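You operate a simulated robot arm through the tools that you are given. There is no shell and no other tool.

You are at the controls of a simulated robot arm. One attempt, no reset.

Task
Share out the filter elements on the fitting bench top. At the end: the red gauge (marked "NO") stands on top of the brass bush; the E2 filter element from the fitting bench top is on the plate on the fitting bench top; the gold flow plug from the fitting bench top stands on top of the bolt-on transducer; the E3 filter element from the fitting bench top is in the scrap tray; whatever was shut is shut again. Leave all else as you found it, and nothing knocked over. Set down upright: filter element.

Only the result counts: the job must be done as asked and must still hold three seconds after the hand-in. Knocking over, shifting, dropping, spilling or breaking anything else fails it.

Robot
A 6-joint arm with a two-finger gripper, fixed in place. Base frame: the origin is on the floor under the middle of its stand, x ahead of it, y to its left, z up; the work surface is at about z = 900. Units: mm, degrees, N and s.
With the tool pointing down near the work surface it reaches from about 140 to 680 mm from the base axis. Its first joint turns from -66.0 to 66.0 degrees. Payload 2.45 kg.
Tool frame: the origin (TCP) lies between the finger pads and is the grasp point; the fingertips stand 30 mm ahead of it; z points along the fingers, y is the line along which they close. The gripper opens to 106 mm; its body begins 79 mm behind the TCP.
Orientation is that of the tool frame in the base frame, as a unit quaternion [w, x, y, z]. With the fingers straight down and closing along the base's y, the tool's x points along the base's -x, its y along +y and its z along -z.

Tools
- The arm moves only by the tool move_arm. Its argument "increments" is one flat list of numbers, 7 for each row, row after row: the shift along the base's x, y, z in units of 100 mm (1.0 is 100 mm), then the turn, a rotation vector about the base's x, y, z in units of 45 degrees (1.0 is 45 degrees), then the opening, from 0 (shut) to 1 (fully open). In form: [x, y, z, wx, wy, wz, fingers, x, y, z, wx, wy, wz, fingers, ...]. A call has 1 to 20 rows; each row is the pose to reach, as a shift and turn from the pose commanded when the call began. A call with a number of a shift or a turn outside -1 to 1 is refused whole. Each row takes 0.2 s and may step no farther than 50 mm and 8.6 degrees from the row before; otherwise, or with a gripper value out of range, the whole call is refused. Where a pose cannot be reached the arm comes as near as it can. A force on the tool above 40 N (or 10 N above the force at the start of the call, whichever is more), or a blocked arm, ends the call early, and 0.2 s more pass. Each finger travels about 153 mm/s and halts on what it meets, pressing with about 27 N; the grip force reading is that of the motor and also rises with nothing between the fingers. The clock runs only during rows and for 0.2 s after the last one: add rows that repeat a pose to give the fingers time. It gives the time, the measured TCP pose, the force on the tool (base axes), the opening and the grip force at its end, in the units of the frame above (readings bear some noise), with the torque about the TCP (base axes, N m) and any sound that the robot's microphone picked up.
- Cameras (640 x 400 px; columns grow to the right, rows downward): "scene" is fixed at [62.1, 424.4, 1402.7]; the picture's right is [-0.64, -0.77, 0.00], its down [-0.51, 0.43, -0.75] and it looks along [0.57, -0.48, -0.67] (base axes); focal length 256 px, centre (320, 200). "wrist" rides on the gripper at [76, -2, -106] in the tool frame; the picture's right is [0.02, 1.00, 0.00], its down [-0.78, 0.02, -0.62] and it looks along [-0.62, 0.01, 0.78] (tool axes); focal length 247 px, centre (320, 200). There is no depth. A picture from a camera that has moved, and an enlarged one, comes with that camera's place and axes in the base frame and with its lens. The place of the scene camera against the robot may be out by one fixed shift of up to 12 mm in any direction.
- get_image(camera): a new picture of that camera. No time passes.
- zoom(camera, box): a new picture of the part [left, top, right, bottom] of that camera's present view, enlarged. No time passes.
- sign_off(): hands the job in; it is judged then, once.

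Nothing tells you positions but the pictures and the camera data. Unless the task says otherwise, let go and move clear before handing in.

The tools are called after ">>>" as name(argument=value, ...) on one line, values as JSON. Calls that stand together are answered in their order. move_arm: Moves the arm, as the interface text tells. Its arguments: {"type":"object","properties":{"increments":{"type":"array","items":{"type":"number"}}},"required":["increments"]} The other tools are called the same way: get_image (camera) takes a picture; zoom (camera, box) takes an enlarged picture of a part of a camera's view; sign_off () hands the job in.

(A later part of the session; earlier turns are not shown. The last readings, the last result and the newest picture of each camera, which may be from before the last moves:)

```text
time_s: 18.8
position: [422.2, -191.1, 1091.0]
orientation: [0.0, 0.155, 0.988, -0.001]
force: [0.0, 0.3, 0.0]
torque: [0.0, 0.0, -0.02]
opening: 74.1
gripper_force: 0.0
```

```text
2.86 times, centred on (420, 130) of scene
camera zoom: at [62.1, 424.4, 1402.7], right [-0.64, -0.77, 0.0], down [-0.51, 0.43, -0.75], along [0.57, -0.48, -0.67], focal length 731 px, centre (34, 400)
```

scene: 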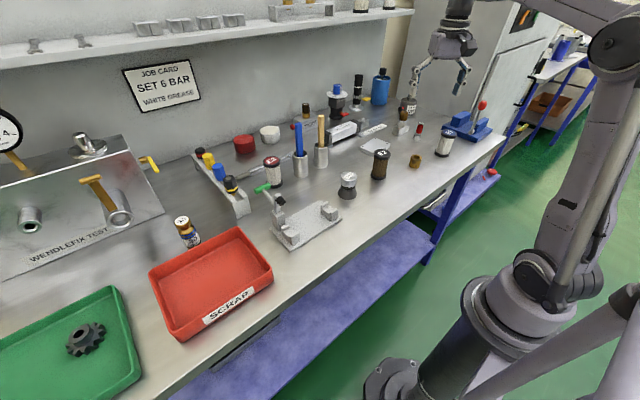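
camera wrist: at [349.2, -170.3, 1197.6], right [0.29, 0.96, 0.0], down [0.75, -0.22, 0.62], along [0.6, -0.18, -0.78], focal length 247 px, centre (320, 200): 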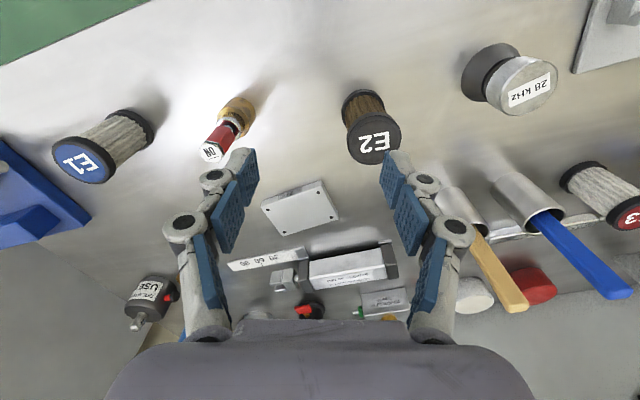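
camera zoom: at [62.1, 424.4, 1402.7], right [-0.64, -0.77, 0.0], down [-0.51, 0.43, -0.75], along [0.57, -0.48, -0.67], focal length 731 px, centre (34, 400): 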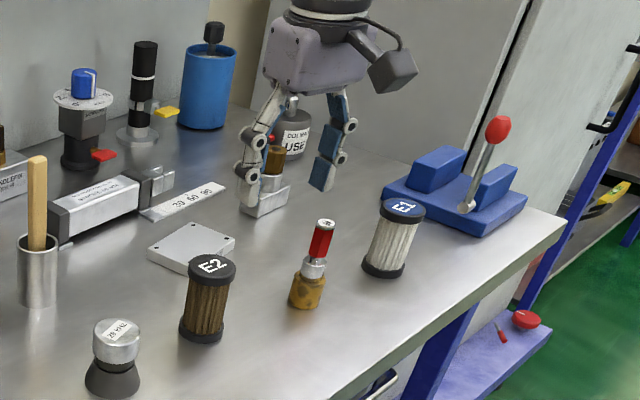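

The gauge stands on the bush and everything else is undisturbed. Next I'll measure E2 and the plate from this view.

>>> zoom(camera="wrist", box=[320, 70, 430, 180])

>>> zoom(camera="wrist", box=[240, 160, 360, 250])

```text
3.64 times, centred on (375, 125) of wrist
camera zoom: at [349.2, -170.3, 1197.6], right [0.29, 0.96, 0.0], down [0.75, -0.22, 0.62], along [0.6, -0.18, -0.78], focal length 898 px, centre (120, 473)
```

zoom: 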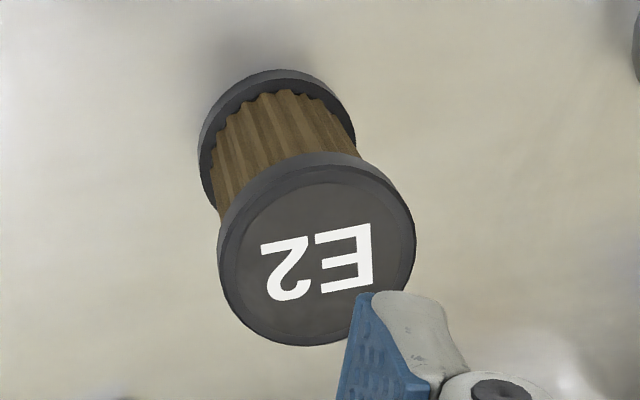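

```text
4.44 times, centred on (300, 205) of wrist
camera zoom: at [349.2, -170.3, 1197.6], right [0.29, 0.96, 0.0], down [0.75, -0.22, 0.62], along [0.6, -0.18, -0.78], focal length 1098 px, centre (409, 178)
```

zoom: 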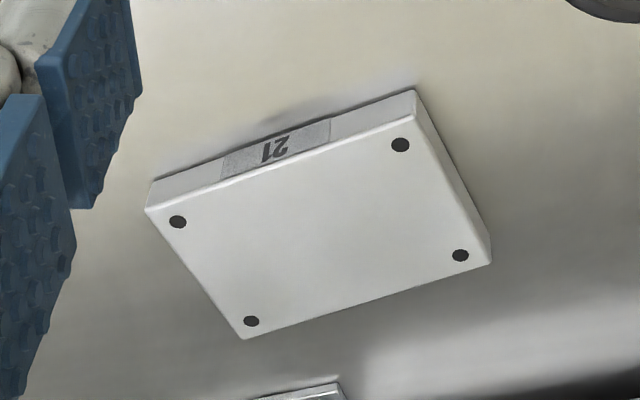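

E2 is at (457,-150.5), about 50 mm across and 86 mm tall, and the plate centre is at (580,-271) and about 14 mm thick. I'll move above E2 and check the alignment.

>>> move_arm(increments=[0.12, 0.13, -0.1, 0, 0, 0, 0.8, 0.24, 0.26, -0.25, 0, 0, 0, 0.8, 0.357, 0.399, -0.5, 0, 0, 0, 0.8, 0.357, 0.399, -0.5, 0, 0, 0, 0.8])

>>> get_image(camera="wrist")

>>> zoom(camera="scene", box=[310, 60, 450, 200])

```text
time_s: 19.8
position: [456.8, -151.7, 1039.0]
orientation: [0.0, 0.157, 0.988, 0.001]
force: [0.1, -0.2, -0.6]
torque: [0.0, -0.01, 0.02]
opening: 84.7
gripper_force: 0.2
```

```text
taken
camera wrist: at [383.9, -131.6, 1146.5], right [0.29, 0.96, 0.0], down [0.75, -0.23, 0.62], along [0.6, -0.18, -0.78], focal length 247 px, centre (320, 200)
```

wrist: 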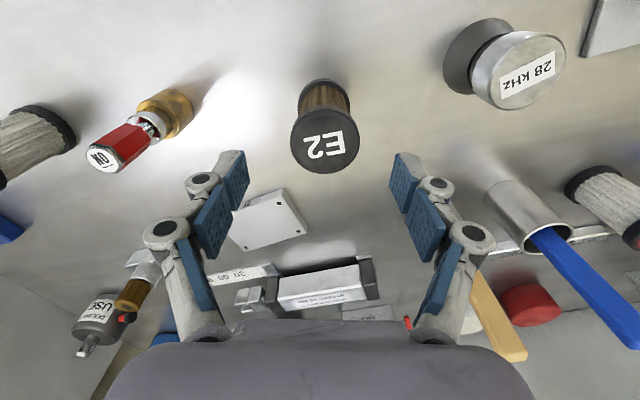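

```text
2.86 times, centred on (380, 130) of scene
camera zoom: at [62.1, 424.4, 1402.7], right [-0.64, -0.77, 0.0], down [-0.51, 0.43, -0.75], along [0.57, -0.48, -0.67], focal length 731 px, centre (149, 400)
```

zoom: 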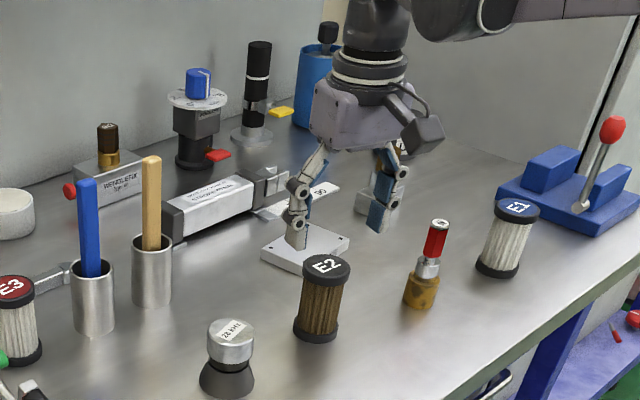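

The gripper is centred on E2 to within about 2 mm. I'll nudge in y and descend to mid-body height.

>>> move_arm(increments=[0.0, 0.015, -0.25, 0, 0, 0, 0.8, 0, 0.015, -0.5, 0, 0, 0, 0.8, 0, 0.015, -0.75, 0, 0, 0, 0.8, 0, 0.015, -0.95, 0, 0, 0, 0.8, 0, 0.015, -0.95, 0, 0, 0, 0.8])

>>> get_image(camera="wrist")

>>> zoom(camera="scene", box=[330, 90, 430, 200])

```text
time_s: 21.0
position: [457.6, -149.5, 947.2]
orientation: [0.0, 0.157, 0.988, 0.001]
force: [0.3, -0.2, 0.1]
torque: [-0.01, 0.01, -0.01]
opening: 84.9
gripper_force: 0.1
```

```text
taken
camera wrist: at [383.8, -129.7, 1053.3], right [0.29, 0.96, 0.0], down [0.75, -0.23, 0.62], along [0.6, -0.18, -0.78], focal length 247 px, centre (320, 200)
```

wrist: 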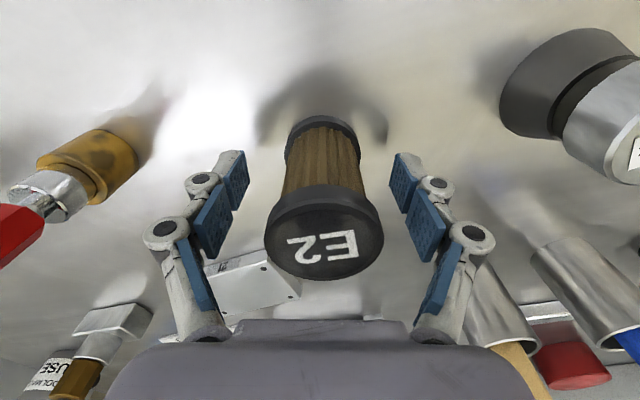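

```text
3.64 times, centred on (380, 145) of scene
camera zoom: at [62.1, 424.4, 1402.7], right [-0.64, -0.77, 0.0], down [-0.51, 0.43, -0.75], along [0.57, -0.48, -0.67], focal length 930 px, centre (102, 400)
```

zoom: 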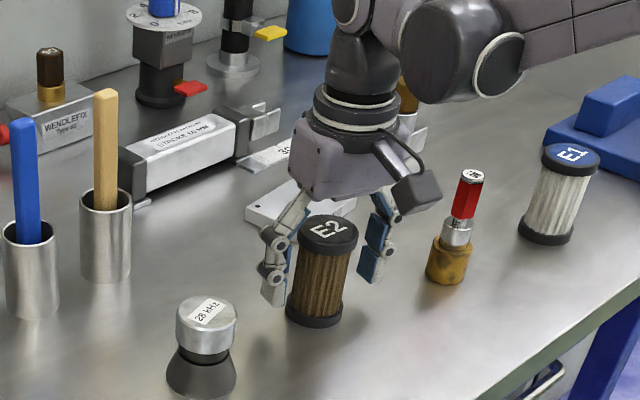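

E2 stands centred between the pads. Closing on it.

>>> move_arm(increments=[0, 0, 0, 0, 0, 0, 0.5, 0, 0, 0, 0, 0, 0, 0.2, 0, 0, 0, 0, 0, 0, 0.2, 0, 0, 0, 0, 0, 0, 0.2])

>>> get_image(camera="wrist")

>>> zoom(camera="scene", box=[330, 90, 430, 200])

```text
time_s: 22.0
position: [457.7, -150.6, 946.8]
orientation: [0.0, 0.157, 0.988, 0.0]
force: [0.4, 0.0, 0.1]
torque: [0.04, -0.02, -0.01]
opening: 48.1
gripper_force: 26.7
```

```text
taken
camera wrist: at [383.7, -129.6, 1053.5], right [0.29, 0.96, 0.0], down [0.75, -0.23, 0.62], along [0.6, -0.18, -0.78], focal length 247 px, centre (320, 200)
```

wrist: 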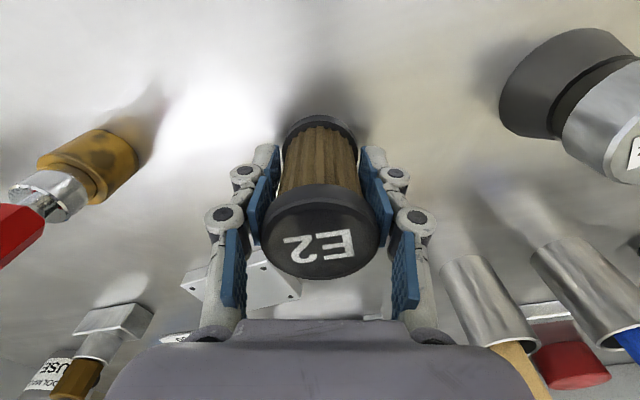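

```text
3.64 times, centred on (380, 145) of scene
camera zoom: at [62.1, 424.4, 1402.7], right [-0.64, -0.77, 0.0], down [-0.51, 0.43, -0.75], along [0.57, -0.48, -0.67], focal length 930 px, centre (102, 400)
```

zoom: 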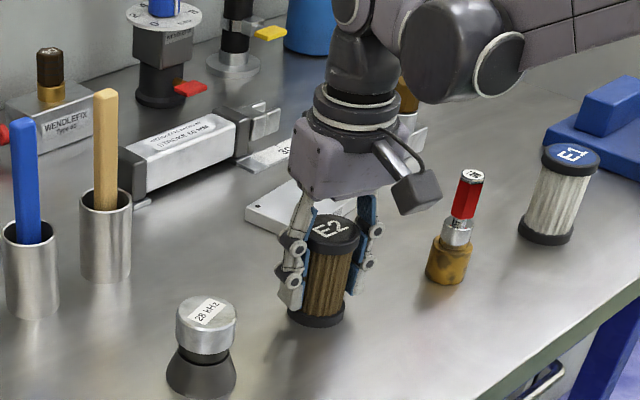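

E2 is gripped at 48 mm. I'll lift it and carry it to above the plate.

>>> move_arm(increments=[0, 0, 0.1, 0, 0, 0, 0.2, 0, 0, 0.35, 0, 0, 0, 0.2, 0, 0, 0.65, 0, 0, 0, 0.2, 0, 0, 0.65, 0, 0, 0, 0.2])

>>> move_arm(increments=[0.2, -0.2, 0, 0, 0, 0, 0.2, 0.4, -0.4, 0, 0, 0, 0, 0.2, 0.6, -0.6, 0, 0, 0, 0, 0.2, 0.8, -0.8, 0, 0, 0, 0, 0.2, 0.8, -0.8, 0, 0, 0, 0, 0.2])

>>> get_image(camera="wrist")

>>> zoom(camera="scene", box=[330, 60, 460, 180])

```text
time_s: 23.0
position: [456.0, -153.0, 1011.8]
orientation: [0.001, 0.158, 0.987, 0.0]
force: [-0.3, 0.2, -0.9]
torque: [-0.01, 0.02, 0.0]
opening: 48.1
gripper_force: 27.3
```

```text
time_s: 24.2
position: [535.4, -230.5, 1012.0]
orientation: [-0.001, 0.157, 0.988, 0.0]
force: [0.9, -0.5, -0.3]
torque: [0.01, 0.02, 0.01]
opening: 48.3
gripper_force: 27.1
```

```text
taken
camera wrist: at [462.6, -209.3, 1118.7], right [0.29, 0.96, 0.0], down [0.75, -0.23, 0.62], along [0.6, -0.18, -0.78], focal length 247 px, centre (320, 200)
```

wrist: 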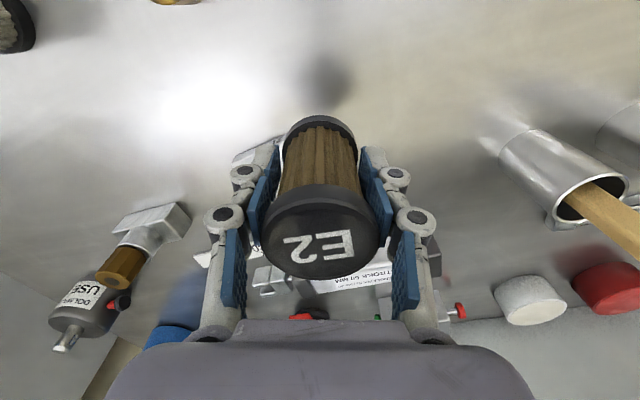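

```text
3.33 times, centred on (395, 120) of scene
camera zoom: at [62.1, 424.4, 1402.7], right [-0.64, -0.77, 0.0], down [-0.51, 0.43, -0.75], along [0.57, -0.48, -0.67], focal length 852 px, centre (70, 467)
```

zoom: 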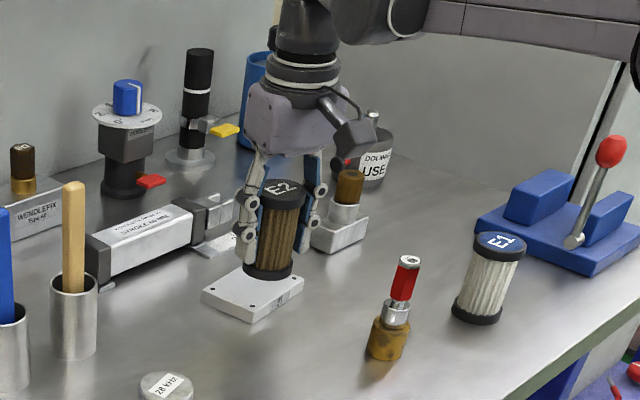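

E2 is held upright and heading for the plate. Completing the lateral move to the plate centre.

>>> move_arm(increments=[0.15, -0.14, 0, 0, 0, 0, 0.2, 0.3, -0.28, 0, 0, 0, 0, 0.2, 0.43, -0.42, 0, 0, 0, 0, 0.2, 0.43, -0.42, 0, 0, 0, 0, 0.2])

>>> get_image(camera="wrist")

>>> zoom(camera="scene", box=[340, 80, 430, 170])

```text
time_s: 25.2
position: [581.3, -271.7, 1012.4]
orientation: [-0.001, 0.158, 0.988, 0.0]
force: [0.1, -0.6, -0.7]
torque: [0.02, -0.06, 0.0]
opening: 48.2
gripper_force: 27.1
```

```text
taken
camera wrist: at [507.3, -251.1, 1119.2], right [0.29, 0.96, 0.0], down [0.75, -0.23, 0.62], along [0.6, -0.18, -0.78], focal length 247 px, centre (320, 200)
```

wrist: 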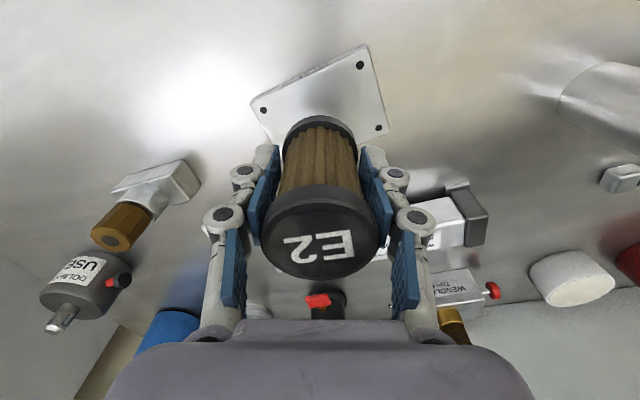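

```text
4.44 times, centred on (385, 125) of scene
camera zoom: at [62.1, 424.4, 1402.7], right [-0.64, -0.77, 0.0], down [-0.51, 0.43, -0.75], along [0.57, -0.48, -0.67], focal length 1136 px, centre (31, 533)
```

zoom: 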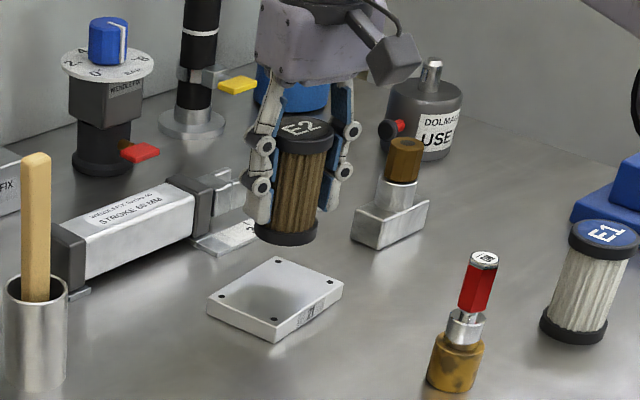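

E2 is right above the plate centre at (580.4,-272). I'll lower it to a few mm above the plate.

>>> move_arm(increments=[0, 0, -0.15, 0, 0, 0, 0.2, 0, 0, -0.3, 0, 0, 0, 0.2, 0, 0, -0.45, 0, 0, 0, 0.2, 0, 0, -0.45, 0, 0, 0, 0.2])

>>> zoom(camera="scene", box=[350, 100, 420, 165])

>>> get_image(camera="wrist")

```text
time_s: 26.2
position: [578.7, -273.3, 967.6]
orientation: [0.001, 0.157, 0.988, 0.0]
force: [0.6, 0.5, -0.5]
torque: [0.02, -0.02, 0.01]
opening: 48.1
gripper_force: 26.6
```

```text
6.15 times, centred on (385, 132) of scene
camera zoom: at [62.1, 424.4, 1402.7], right [-0.64, -0.77, 0.0], down [-0.51, 0.43, -0.75], along [0.57, -0.48, -0.67], focal length 1574 px, centre (-80, 615)
```

zoom: 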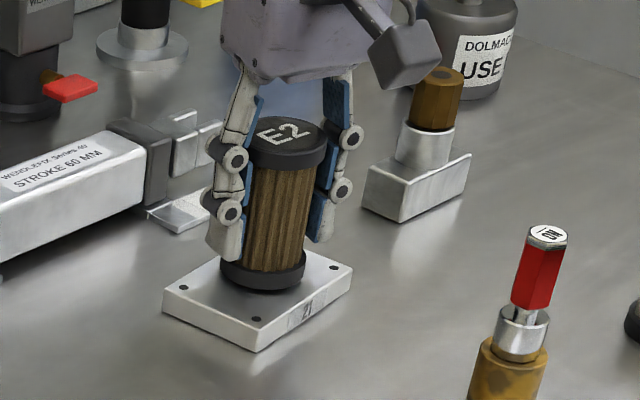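

```text
taken
camera wrist: at [505.7, -250.5, 1074.0], right [0.29, 0.96, 0.0], down [0.75, -0.23, 0.62], along [0.6, -0.18, -0.78], focal length 247 px, centre (320, 200)
```

wrist: 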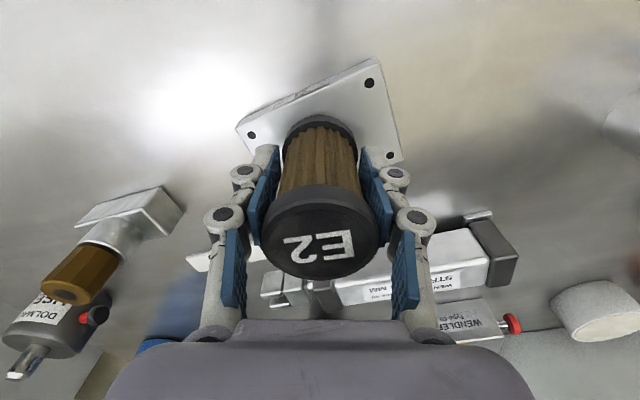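

E2 is a few millimetres above the plate and well inside its edges. Lowering gently until contact.

>>> move_arm(increments=[0, 0, -0.02, 0, 0, 0, 0.2, 0, 0, -0.04, 0, 0, 0, 0.2, 0, 0, -0.04, 0, 0, 0, 0.2])

>>> zoom(camera="scene", box=[350, 110, 410, 165])

```text
time_s: 27.0
position: [580.4, -271.8, 963.0]
orientation: [0.0, 0.157, 0.988, -0.001]
force: [-0.7, 0.6, -0.9]
torque: [0.0, -0.02, 0.0]
opening: 48.4
gripper_force: 27.3
```

```text
7.27 times, centred on (380, 138) of scene
camera zoom: at [62.1, 424.4, 1402.7], right [-0.64, -0.77, 0.0], down [-0.51, 0.43, -0.75], along [0.57, -0.48, -0.67], focal length 1860 px, centre (-116, 654)
```

zoom: 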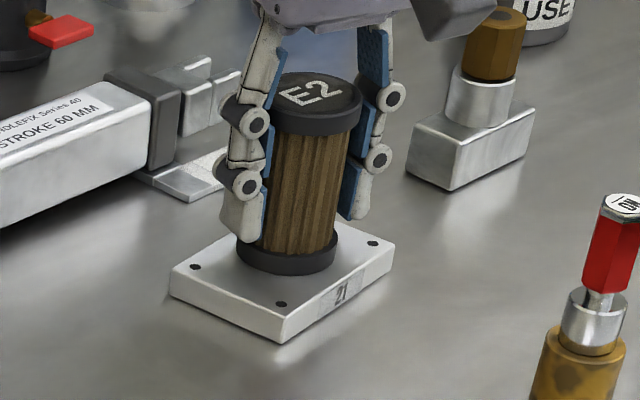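

Still no contact force with the base at about z≈916. Continuing down in small steps.

>>> move_arm(increments=[0, 0, -0.015, 0, 0, 0, 0.2, 0, 0, -0.03, 0, 0, 0, 0.2, 0, 0, -0.03, 0, 0, 0, 0.2])

```text
time_s: 27.8
position: [580.1, -272.0, 960.7]
orientation: [0.0, 0.157, 0.988, 0.0]
force: [-1.1, -0.5, 20.5]
torque: [-0.06, -0.04, 0.19]
opening: 48.2
gripper_force: 26.7
```

Contact with the plate at 20 N. I'll ease off slightly and open the fingers.

>>> move_arm(increments=[0, 0, 0.006, 0, 0, 0, 0.2, 0, 0, 0.006, 0, 0, 0, 0.6, 0, 0, 0.006, 0, 0, 0, 0.8, 0, 0, 0.006, 0, 0, 0, 0.8])

>>> zoom(camera="scene", box=[350, 110, 410, 165])

>>> get_image(camera="wrist")

```text
time_s: 28.8
position: [579.5, -272.1, 960.2]
orientation: [0.0, 0.158, 0.987, -0.001]
force: [-0.5, 0.7, -1.2]
torque: [0.01, 0.01, 0.07]
opening: 84.6
gripper_force: 0.1
```

```text
7.27 times, centred on (380, 138) of scene
camera zoom: at [62.1, 424.4, 1402.7], right [-0.64, -0.77, 0.0], down [-0.51, 0.43, -0.75], along [0.57, -0.48, -0.67], focal length 1860 px, centre (-116, 654)
```

zoom: 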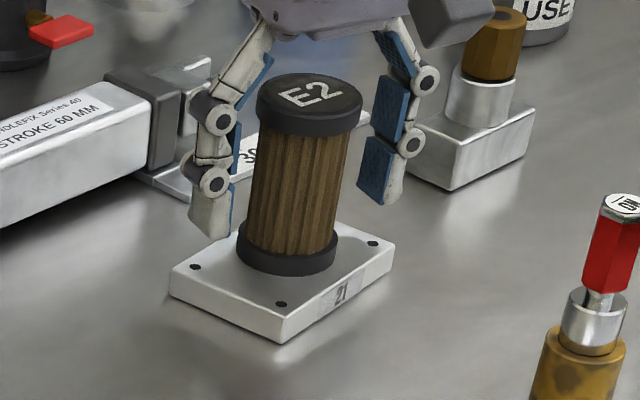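

```text
taken
camera wrist: at [507.0, -251.2, 1066.6], right [0.29, 0.96, 0.0], down [0.75, -0.23, 0.62], along [0.6, -0.18, -0.78], focal length 247 px, centre (320, 200)
```

wrist: 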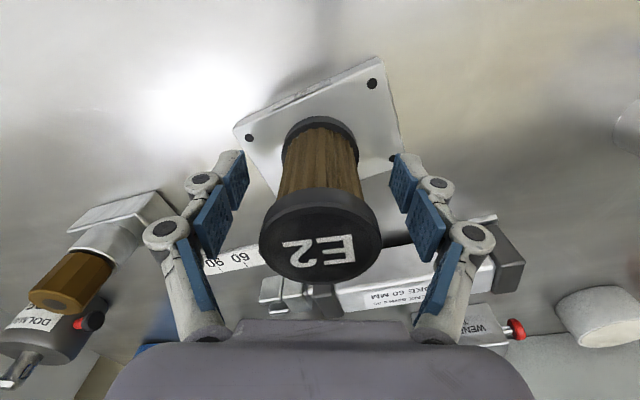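

E2 stands upright on the plate. I'll rise clear and then swing over to the left side for the plug, E3 and the tray.

>>> move_arm(increments=[0, 0, 0.3, 0, 0, 0, 0.8, 0, 0, 0.65, 0, 0, 0, 0.8, 0, 0, 1.0, 0, 0, 0, 0.8])

>>> move_arm(increments=[-0.25, 0.25, 0.15, 0, 0, 0.1, 0.8, -0.5, 0.5, 0.3, 0, 0, 0.2, 0.8, -0.75, 0.75, 0.45, 0, 0, 0.3, 0.8, -1.0, 1.0, 0.6, 0, 0, 0.4, 0.8])

>>> move_arm(increments=[-0.15, 0.33, 0.1, 0, 0, 0.13, 0.8, -0.3, 0.66, 0.2, 0, 0, 0.26, 0.8, -0.5, 1.0, 0.3, 0, 0, 0.4, 0.8])

>>> move_arm(increments=[0, 0.33, 0, 0, 0, 0.13, 0.8, 0, 0.66, 0, 0, 0, 0.26, 0.8, 0, 1.0, 0, 0, 0, 0.4, 0.8])

>>> get_image(camera="wrist")

>>> get_image(camera="scene")

```text
time_s: 29.6
position: [578.1, -269.2, 1063.5]
orientation: [0.001, 0.157, 0.988, 0.001]
force: [0.6, -0.4, 1.5]
torque: [-0.01, -0.04, -0.08]
opening: 85.1
gripper_force: 0.1
```

```text
time_s: 30.6
position: [474.6, -171.8, 1123.1]
orientation: [0.0, 0.0, 1.0, 0.0]
force: [-0.8, -1.3, 0.2]
torque: [-0.02, -0.07, 0.02]
opening: 84.9
gripper_force: 0.1
```

```text
time_s: 31.4
position: [429.2, -70.6, 1149.5]
orientation: [0.0, -0.156, 0.988, 0.0]
force: [0.4, -0.5, 0.2]
torque: [-0.03, -0.04, -0.01]
opening: 84.7
gripper_force: 0.1
```

```text
time_s: 32.2
position: [428.8, 29.5, 1149.4]
orientation: [-0.001, -0.308, 0.951, 0.0]
force: [-0.3, 0.5, -0.5]
torque: [-0.03, 0.01, 0.02]
opening: 85.0
gripper_force: 0.0
```

```text
taken
camera wrist: at [367.5, -17.4, 1255.5], right [-0.61, 0.8, 0.0], down [0.62, 0.47, 0.62], along [0.5, 0.38, -0.78], focal length 247 px, centre (320, 200)
```

wrist: 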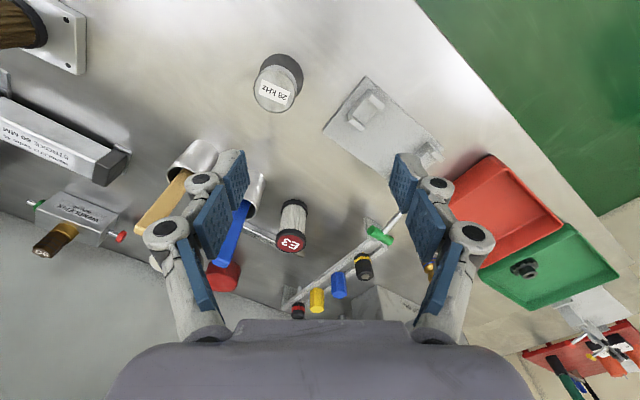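

```text
taken
```

scene: 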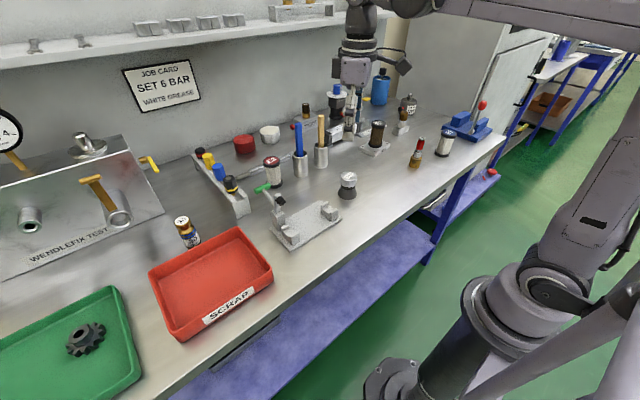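

From here I can see E3, the transducer, the toggle fixture, the rack and the scrap tray. I'll zoom in to measure them.

>>> zoom(camera="wrist", box=[150, 140, 350, 300])

>>> zoom(camera="wrist", box=[230, 40, 330, 130])

>>> zoom(camera="wrist", box=[300, 60, 470, 320])

```text
2.50 times, centred on (250, 220) of wrist
camera zoom: at [367.5, -17.4, 1255.5], right [-0.61, 0.8, 0.0], down [0.62, 0.47, 0.62], along [0.5, 0.38, -0.78], focal length 617 px, centre (495, 150)
```

zoom: 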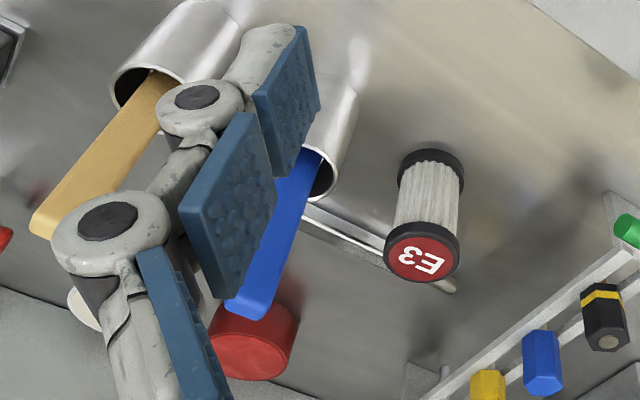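

```text
4.44 times, centred on (280, 85) of wrist
camera zoom: at [367.5, -17.4, 1255.5], right [-0.61, 0.8, 0.0], down [0.62, 0.47, 0.62], along [0.5, 0.38, -0.78], focal length 1098 px, centre (498, 711)
```

zoom: 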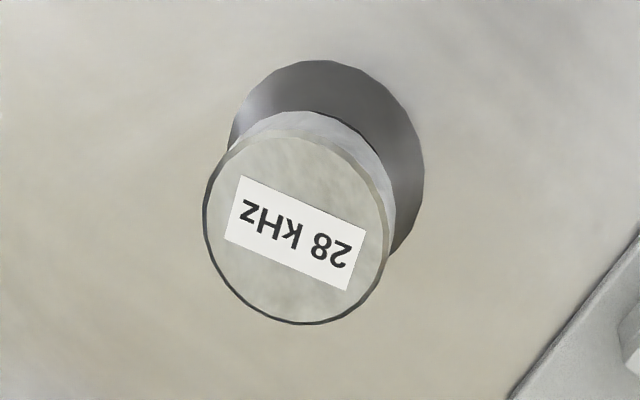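

```text
1.54 times, centred on (385, 190) of wrist
camera zoom: at [367.5, -17.4, 1255.5], right [-0.61, 0.8, 0.0], down [0.62, 0.47, 0.62], along [0.5, 0.38, -0.78], focal length 380 px, centre (220, 215)
```

zoom: 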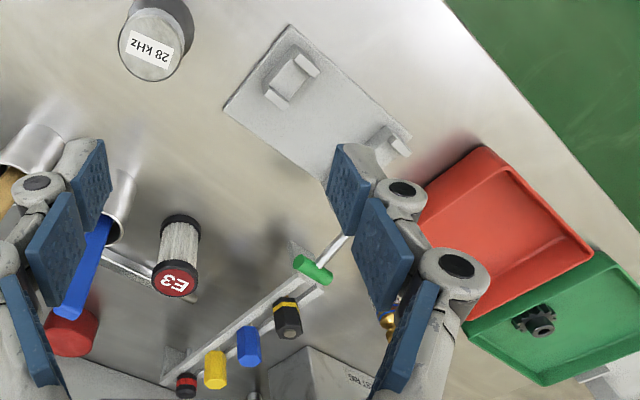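

E3 is at (641,130), the transducer at (456,-12.5) with its top near z≈975, and the tray spans about x 348–513, y 306–506. I'll do the gold plug first, since it sits behind the tray, so I'm moving over for a closer look.

>>> move_arm(increments=[0, 0.33, 0, 0, 0, 0.03, 0.8, 0, 0.66, 0, 0, 0, 0.06, 0.8, 0, 1.0, 0, 0, 0, 0.09, 0.8])

>>> move_arm(increments=[0, 0.33, 0, 0, 0, 0.03, 0.8, 0, 0.66, 0, 0, 0, 0.06, 0.8, 0, 1.0, 0, 0, 0, 0.09, 0.8])

>>> get_image(camera="wrist")

```text
time_s: 33.0
position: [427.8, 129.4, 1148.8]
orientation: [0.0, -0.341, 0.94, 0.0]
force: [-0.5, 0.8, -0.3]
torque: [-0.02, 0.04, 0.01]
opening: 85.0
gripper_force: 0.1
```

```text
time_s: 33.8
position: [428.2, 228.2, 1148.4]
orientation: [0.0, -0.375, 0.927, 0.0]
force: [-0.1, 0.5, 0.2]
torque: [0.0, 0.01, 0.02]
opening: 84.6
gripper_force: 0.0
```

```text
taken
camera wrist: at [374.7, 173.6, 1255.3], right [-0.71, 0.7, 0.0], down [0.55, 0.56, 0.62], along [0.44, 0.44, -0.78], focal length 247 px, centre (320, 200)
```

wrist: 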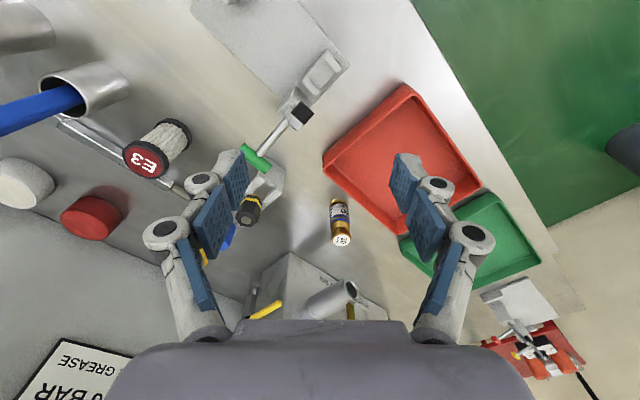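

The plug stands just behind the scrap tray with the test rig further back. I'll zoom in on the plug and the tray.

>>> zoom(camera="wrist", box=[295, 170, 385, 260])

>>> zoom(camera="wrist", box=[300, 60, 520, 280])

>>> zoom(camera="wrist", box=[230, 230, 430, 330])

```text
4.44 times, centred on (340, 215) of wrist
camera zoom: at [374.7, 173.6, 1255.3], right [-0.71, 0.7, 0.0], down [0.55, 0.56, 0.62], along [0.44, 0.44, -0.78], focal length 1098 px, centre (231, 133)
```

zoom: 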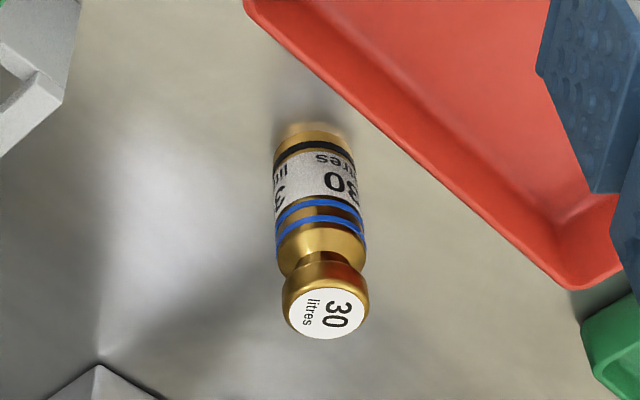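

```text
1.82 times, centred on (410, 170) of wrist
camera zoom: at [374.7, 173.6, 1255.3], right [-0.71, 0.7, 0.0], down [0.55, 0.56, 0.62], along [0.44, 0.44, -0.78], focal length 449 px, centre (156, 254)
```

zoom: 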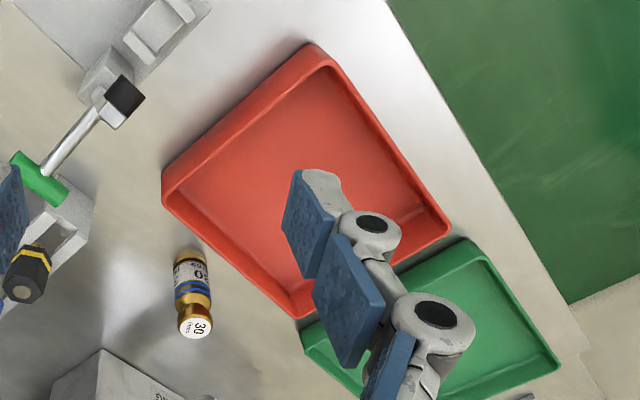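

```text
3.20 times, centred on (330, 280) of wrist
camera zoom: at [374.7, 173.6, 1255.3], right [-0.71, 0.7, 0.0], down [0.55, 0.56, 0.62], along [0.44, 0.44, -0.78], focal length 790 px, centre (288, -56)
```

zoom: 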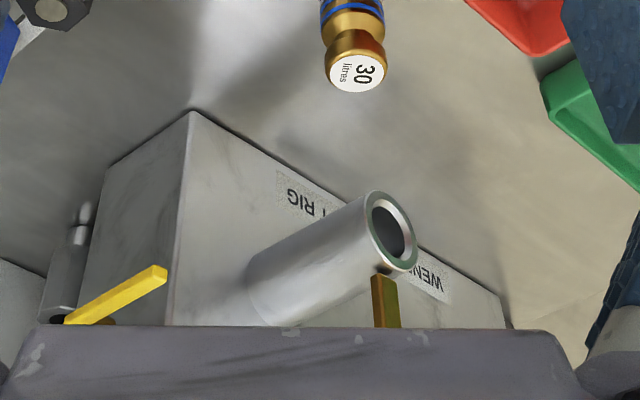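

The gold plug is at about (556.5,404.5), 88 mm tall with a body about 35 mm wide, and again at the edge of reach. I'll turn to yaw 0 so the fingers close parallel to the tray wall, lean the tool outward 18° and move above it.

>>> move_arm(increments=[0.1, 0.15, 0, 0, 0, -0.17, 0.65, 0.2, 0.3, 0, 0, 0, -0.34, 0.65, 0.3, 0.45, 0, 0, 0, -0.51, 0.65, 0.4, 0.6, 0, 0, 0, -0.68, 0.65, 0.5, 0.75, 0, 0, 0, -0.85, 0.65, 0.55, 0.85, 0, 0, 0, -0.978, 0.65])

>>> move_arm(increments=[0, 0, 0, 0, -0.13, 0, 0.65, 0, 0, 0, 0, -0.26, 0, 0.65, 0, 0, 0, 0, -0.4, 0, 0.65])

>>> move_arm(increments=[0.18, 0.22, -0.25, 0, 0, 0, 0.65, 0.36, 0.45, -0.5, 0, 0, 0, 0.65, 0.54, 0.68, -0.75, 0, 0, 0, 0.65, 0.715, 0.905, -0.9, 0, 0, 0, 0.65, 0.715, 0.905, -0.9, 0, 0, 0, 0.65])

>>> get_image(camera="wrist")

>>> get_image(camera="scene")

```text
time_s: 35.2
position: [485.0, 313.8, 1150.3]
orientation: [-0.001, 0.001, 1.0, -0.001]
force: [0.2, -0.2, -0.5]
torque: [0.01, 0.02, 0.03]
opening: 68.9
gripper_force: 0.0
```

```text
time_s: 36.0
position: [484.4, 314.3, 1149.2]
orientation: [0.158, 0.0, 0.988, 0.0]
force: [-0.9, 0.6, -1.0]
torque: [0.0, -0.01, 0.0]
opening: 68.8
gripper_force: 0.1
```

```text
time_s: 37.2
position: [559.3, 402.8, 1060.0]
orientation: [0.156, 0.0, 0.988, 0.0]
force: [0.4, -1.0, -0.4]
torque: [-0.01, -0.02, -0.01]
opening: 68.9
gripper_force: 0.1
```

```text
taken
camera wrist: at [452.6, 401.0, 1138.2], right [-0.02, 1.0, -0.01], down [0.55, 0.02, 0.83], along [0.83, 0.01, -0.55], focal length 247 px, centre (320, 200)
```

wrist: 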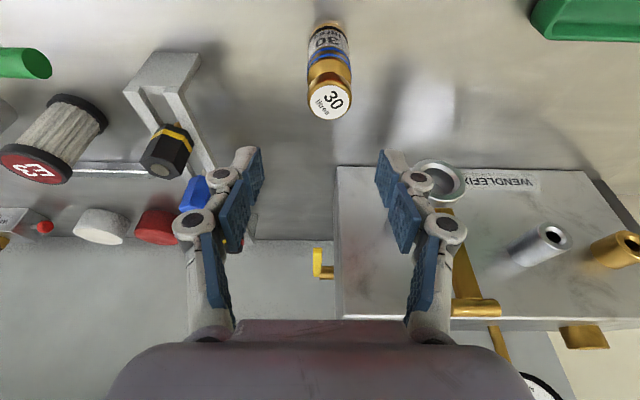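

```text
taken
```

scene: 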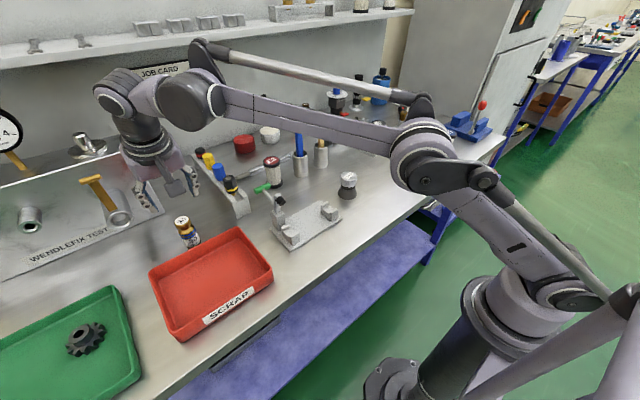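

I'm above and slightly behind the plug with everything clear. I'll zoom in to refine its position.

>>> zoom(camera="wrist", box=[280, 10, 380, 130])

>>> zoom(camera="scene", box=[100, 120, 260, 280])

```text
3.33 times, centred on (330, 70) of wrist
camera zoom: at [452.6, 401.0, 1138.2], right [-0.02, 1.0, -0.01], down [0.55, 0.02, 0.83], along [0.83, 0.01, -0.55], focal length 823 px, centre (287, 633)
```

zoom: 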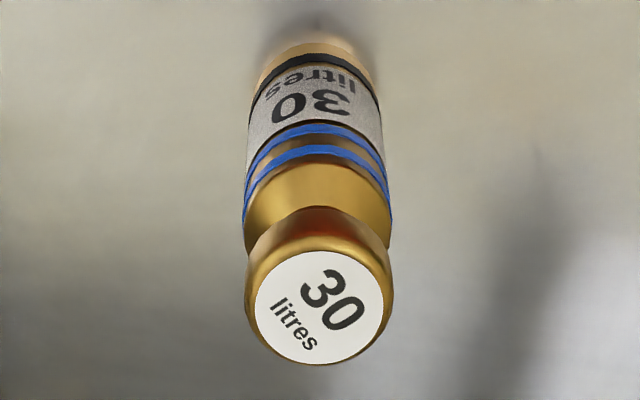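

```text
2.50 times, centred on (180, 200) of scene
camera zoom: at [62.1, 424.4, 1402.7], right [-0.64, -0.77, 0.0], down [-0.51, 0.43, -0.75], along [0.57, -0.48, -0.67], focal length 639 px, centre (670, 200)
```

zoom: 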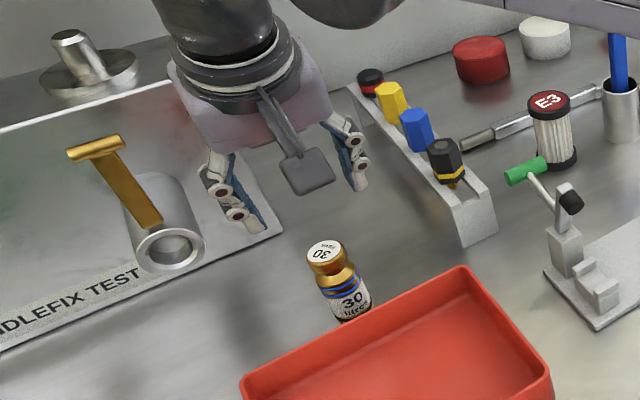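

The closer view puts the plug at about (556,409), so I need about +6 mm in y. I'll correct and lower partway to recheck.

>>> move_arm(increments=[-0.01, 0.058, -0.1, 0, 0, 0, 0.65, -0.015, 0.058, -0.25, 0, 0, 0, 0.65, -0.015, 0.058, -0.25, 0, 0, 0, 0.65])

>>> get_image(camera="wrist")

>>> zoom(camera="wrist", box=[280, 30, 380, 150])

```text
time_s: 38.0
position: [556.3, 410.8, 1036.1]
orientation: [0.156, 0.001, 0.988, 0.0]
force: [0.0, 0.3, 0.2]
torque: [-0.02, -0.03, -0.02]
opening: 68.7
gripper_force: 0.1
```

```text
taken
camera wrist: at [450.0, 407.2, 1113.6], right [-0.02, 1.0, -0.01], down [0.55, 0.02, 0.83], along [0.83, 0.01, -0.55], focal length 247 px, centre (320, 200)
```

wrist: 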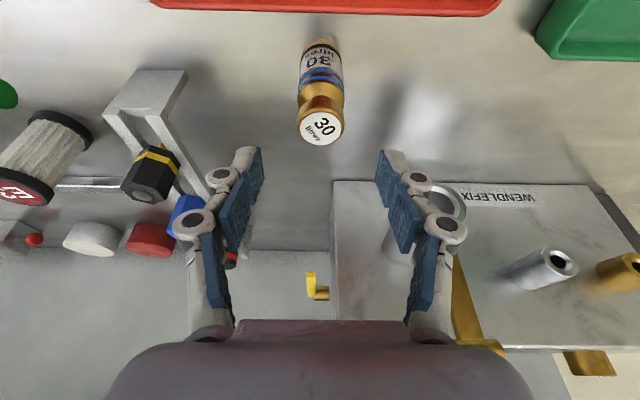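

```text
3.33 times, centred on (330, 90) of wrist
camera zoom: at [450.0, 407.2, 1113.6], right [-0.02, 1.0, -0.01], down [0.55, 0.02, 0.83], along [0.83, 0.01, -0.55], focal length 823 px, centre (287, 567)
```

zoom: 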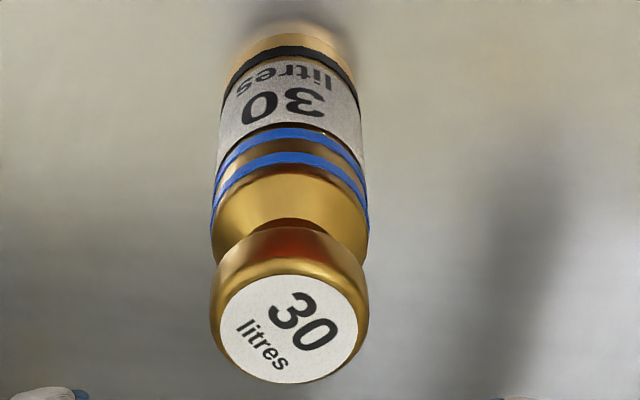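

The plug is centred at (556,409). Descending to body height now.

>>> move_arm(increments=[0, 0, -0.25, 0, 0, 0, 0.65, 0, 0, -0.5, 0, 0, 0, 0.65, 0, 0, -0.75, 0, 0, 0, 0.65, 0, 0, -0.94, 0, 0, 0, 0.65, 0, 0, -0.94, 0, 0, 0, 0.65])

>>> get_image(camera="wrist")

>>> zoom(camera="scene", box=[120, 150, 260, 290])

```text
time_s: 39.2
position: [555.4, 409.6, 942.3]
orientation: [0.157, 0.0, 0.988, -0.001]
force: [0.2, -0.2, -0.5]
torque: [0.01, 0.01, 0.0]
opening: 69.1
gripper_force: 0.1
```

```text
taken
camera wrist: at [450.2, 406.9, 1020.7], right [-0.02, 1.0, -0.01], down [0.55, 0.02, 0.83], along [0.83, 0.01, -0.55], focal length 247 px, centre (320, 200)
```

wrist: 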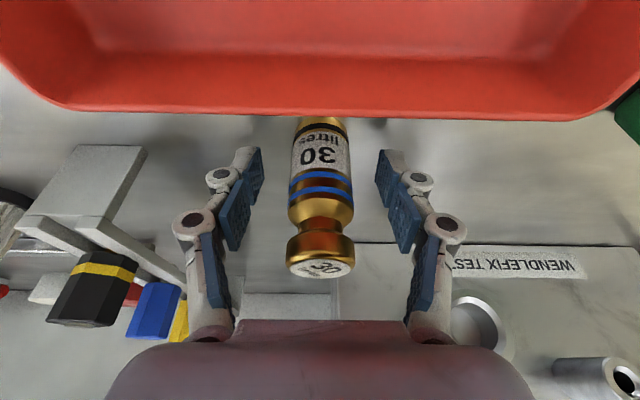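

```text
2.86 times, centred on (190, 220) of scene
camera zoom: at [62.1, 424.4, 1402.7], right [-0.64, -0.77, 0.0], down [-0.51, 0.43, -0.75], along [0.57, -0.48, -0.67], focal length 731 px, centre (691, 143)
```

zoom: 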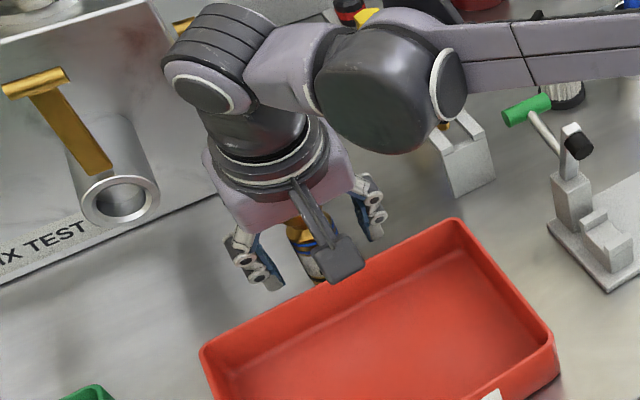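

The plug is centred between the pads and clear of the tray wall. Closing on it.

>>> move_arm(increments=[0, 0, 0, 0, 0, 0, 0.4, 0, 0, 0, 0, 0, 0, 0.15, 0, 0, 0, 0, 0, 0, 0.15, 0, 0, 0, 0, 0, 0, 0.15])

>>> get_image(camera="wrist")

```text
time_s: 40.2
position: [556.0, 409.3, 943.8]
orientation: [0.157, 0.0, 0.988, 0.0]
force: [-0.5, -0.2, 0.4]
torque: [0.02, 0.05, 0.02]
opening: 32.8
gripper_force: 27.1
```

```text
taken
camera wrist: at [450.2, 406.9, 1020.9], right [-0.02, 1.0, -0.01], down [0.55, 0.02, 0.83], along [0.83, 0.01, -0.55], focal length 247 px, centre (320, 200)
```

wrist: 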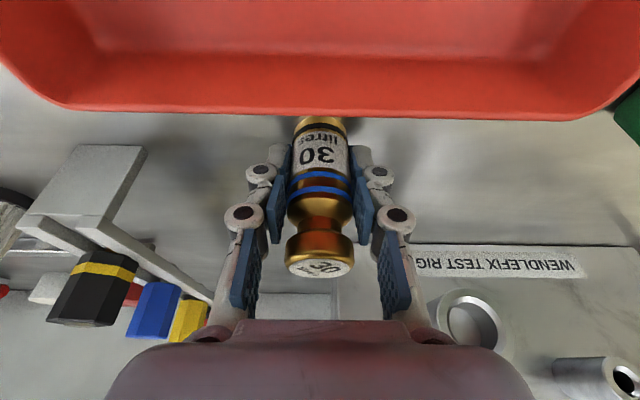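

The plug is gripped at 32.8 mm. Lifting it straight up.

>>> move_arm(increments=[0, 0, 0.1, 0, 0, 0, 0.15, 0, 0, 0.4, 0, 0, 0, 0.15, 0, 0, 0.7, 0, 0, 0, 0.15, 0, 0, 1.0, 0, 0, 0, 0.15, 0, 0, 1.0, 0, 0, 0, 0.15])

>>> get_image(camera="wrist")

>>> zoom(camera="scene", box=[100, 100, 280, 280])

```text
time_s: 41.4
position: [556.5, 412.6, 1040.5]
orientation: [0.156, 0.0, 0.988, 0.0]
force: [-0.2, -0.1, -1.6]
torque: [0.01, -0.02, 0.01]
opening: 33.0
gripper_force: 26.6
```

```text
taken
camera wrist: at [450.7, 409.2, 1119.0], right [-0.02, 1.0, -0.01], down [0.55, 0.02, 0.83], along [0.83, 0.01, -0.55], focal length 247 px, centre (320, 200)
```

wrist: 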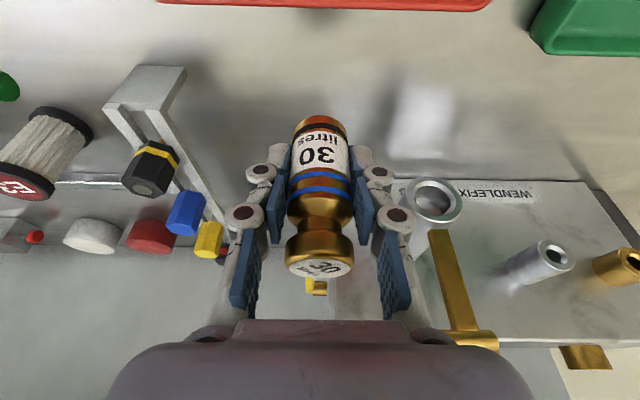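

```text
2.22 times, centred on (190, 190) of scene
camera zoom: at [62.1, 424.4, 1402.7], right [-0.64, -0.77, 0.0], down [-0.51, 0.43, -0.75], along [0.57, -0.48, -0.67], focal length 568 px, centre (609, 222)
```

zoom: 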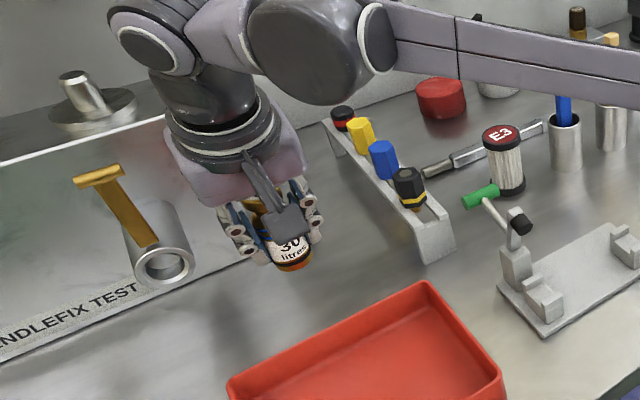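

The plug is held upright. I'll carry it up and across to the transducer in stages, well above the rack and clamp.

>>> move_arm(increments=[-0.12, -0.2, 0.2, 0, 0, 0, 0.15, -0.25, -0.45, 0.4, 0, 0, 0, 0.15, -0.38, -0.72, 0.6, 0, 0, 0, 0.15, -0.5, -1.0, 0.7, 0, 0, 0, 0.15])

>>> move_arm(increments=[-0.12, -0.25, 0, 0, 0, 0, 0.15, -0.25, -0.5, 0, 0, 0, 0, 0.15, -0.38, -0.75, 0, 0, 0, 0, 0.15, -0.5, -1.0, 0, 0, 0, 0, 0.15])

>>> move_arm(increments=[0, -0.25, 0, 0, 0, 0, 0.15, 0, -0.5, 0, 0, 0, 0, 0.15, 0, -0.75, 0, 0, 0, 0, 0.15, 0, -1.0, 0, 0, 0, 0, 0.15])

>>> move_arm(increments=[0, -0.25, 0, 0, 0, 0, 0.15, 0, -0.5, 0, 0, 0, 0, 0.15, 0, -0.75, 0, 0, 0, 0, 0.15, 0, -1.0, 0, 0, 0, 0, 0.15, 0, -1.0, 0, 0, 0, 0, 0.15])

>>> get_image(camera="wrist")

>>> get_image(camera="scene")

```text
time_s: 42.4
position: [506.3, 309.2, 1107.0]
orientation: [0.157, -0.001, 0.988, 0.0]
force: [-1.4, -0.4, -2.2]
torque: [-0.01, 0.01, 0.0]
opening: 33.2
gripper_force: 27.4
```

```text
time_s: 43.4
position: [454.2, 208.9, 1111.8]
orientation: [0.157, 0.0, 0.988, -0.001]
force: [-0.1, 0.7, -1.9]
torque: [0.01, 0.0, 0.02]
opening: 33.0
gripper_force: 27.0
```

```text
time_s: 44.4
position: [454.9, 109.9, 1111.1]
orientation: [0.156, -0.001, 0.988, 0.0]
force: [-0.1, 0.3, -2.2]
torque: [-0.01, -0.01, -0.04]
opening: 33.2
gripper_force: 27.1
```

```text
time_s: 45.6
position: [452.4, 9.8, 1109.1]
orientation: [0.156, -0.001, 0.988, 0.0]
force: [0.6, 0.1, -2.9]
torque: [0.01, 0.05, -0.01]
opening: 33.1
gripper_force: 27.3
```

```text
taken
camera wrist: at [347.0, 6.4, 1187.8], right [-0.02, 1.0, -0.01], down [0.55, 0.02, 0.83], along [0.83, 0.01, -0.55], focal length 247 px, centre (320, 200)
```

wrist: 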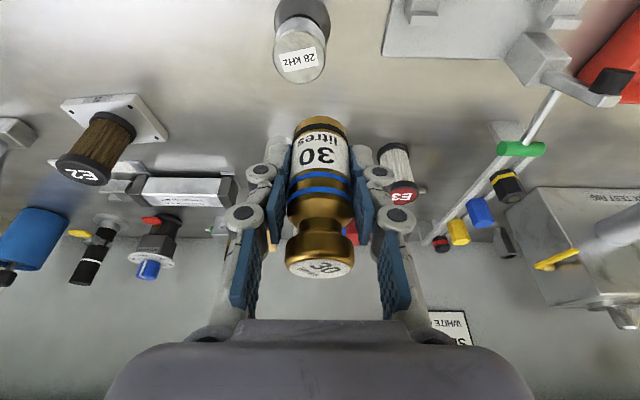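

```text
taken
```

scene: 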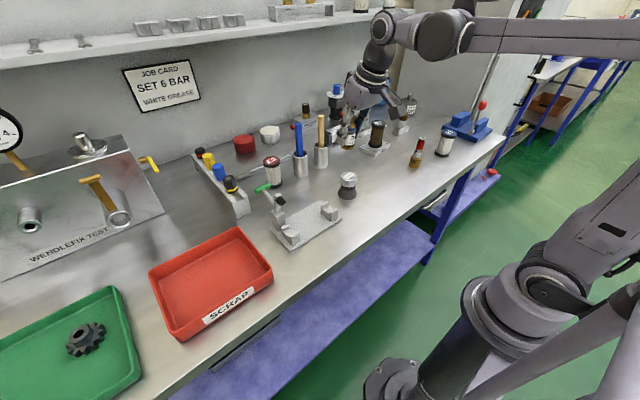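

The plug hangs above and to the left of the transducer. I'll zoom to get the transducer's top centre and the plug's base.

>>> zoom(camera="wrist", box=[250, 0, 370, 100])

>>> zoom(camera="wrist", box=[270, 100, 370, 220])

```text
4.00 times, centred on (310, 50) of wrist
camera zoom: at [347.0, 6.4, 1187.8], right [-0.02, 1.0, -0.01], down [0.55, 0.02, 0.83], along [0.83, 0.01, -0.55], focal length 988 px, centre (360, 800)
```

zoom: 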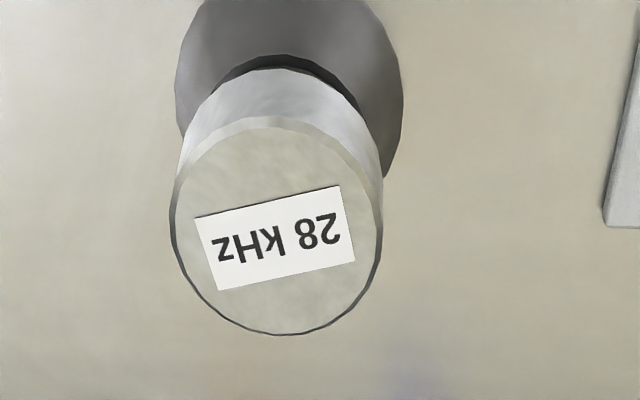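

```text
3.33 times, centred on (320, 160) of wrist
camera zoom: at [347.0, 6.4, 1187.8], right [-0.02, 1.0, -0.01], down [0.55, 0.02, 0.83], along [0.83, 0.01, -0.55], focal length 823 px, centre (320, 333)
```

zoom: 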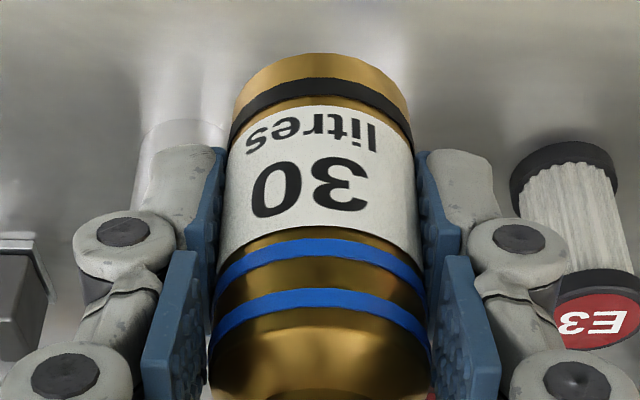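

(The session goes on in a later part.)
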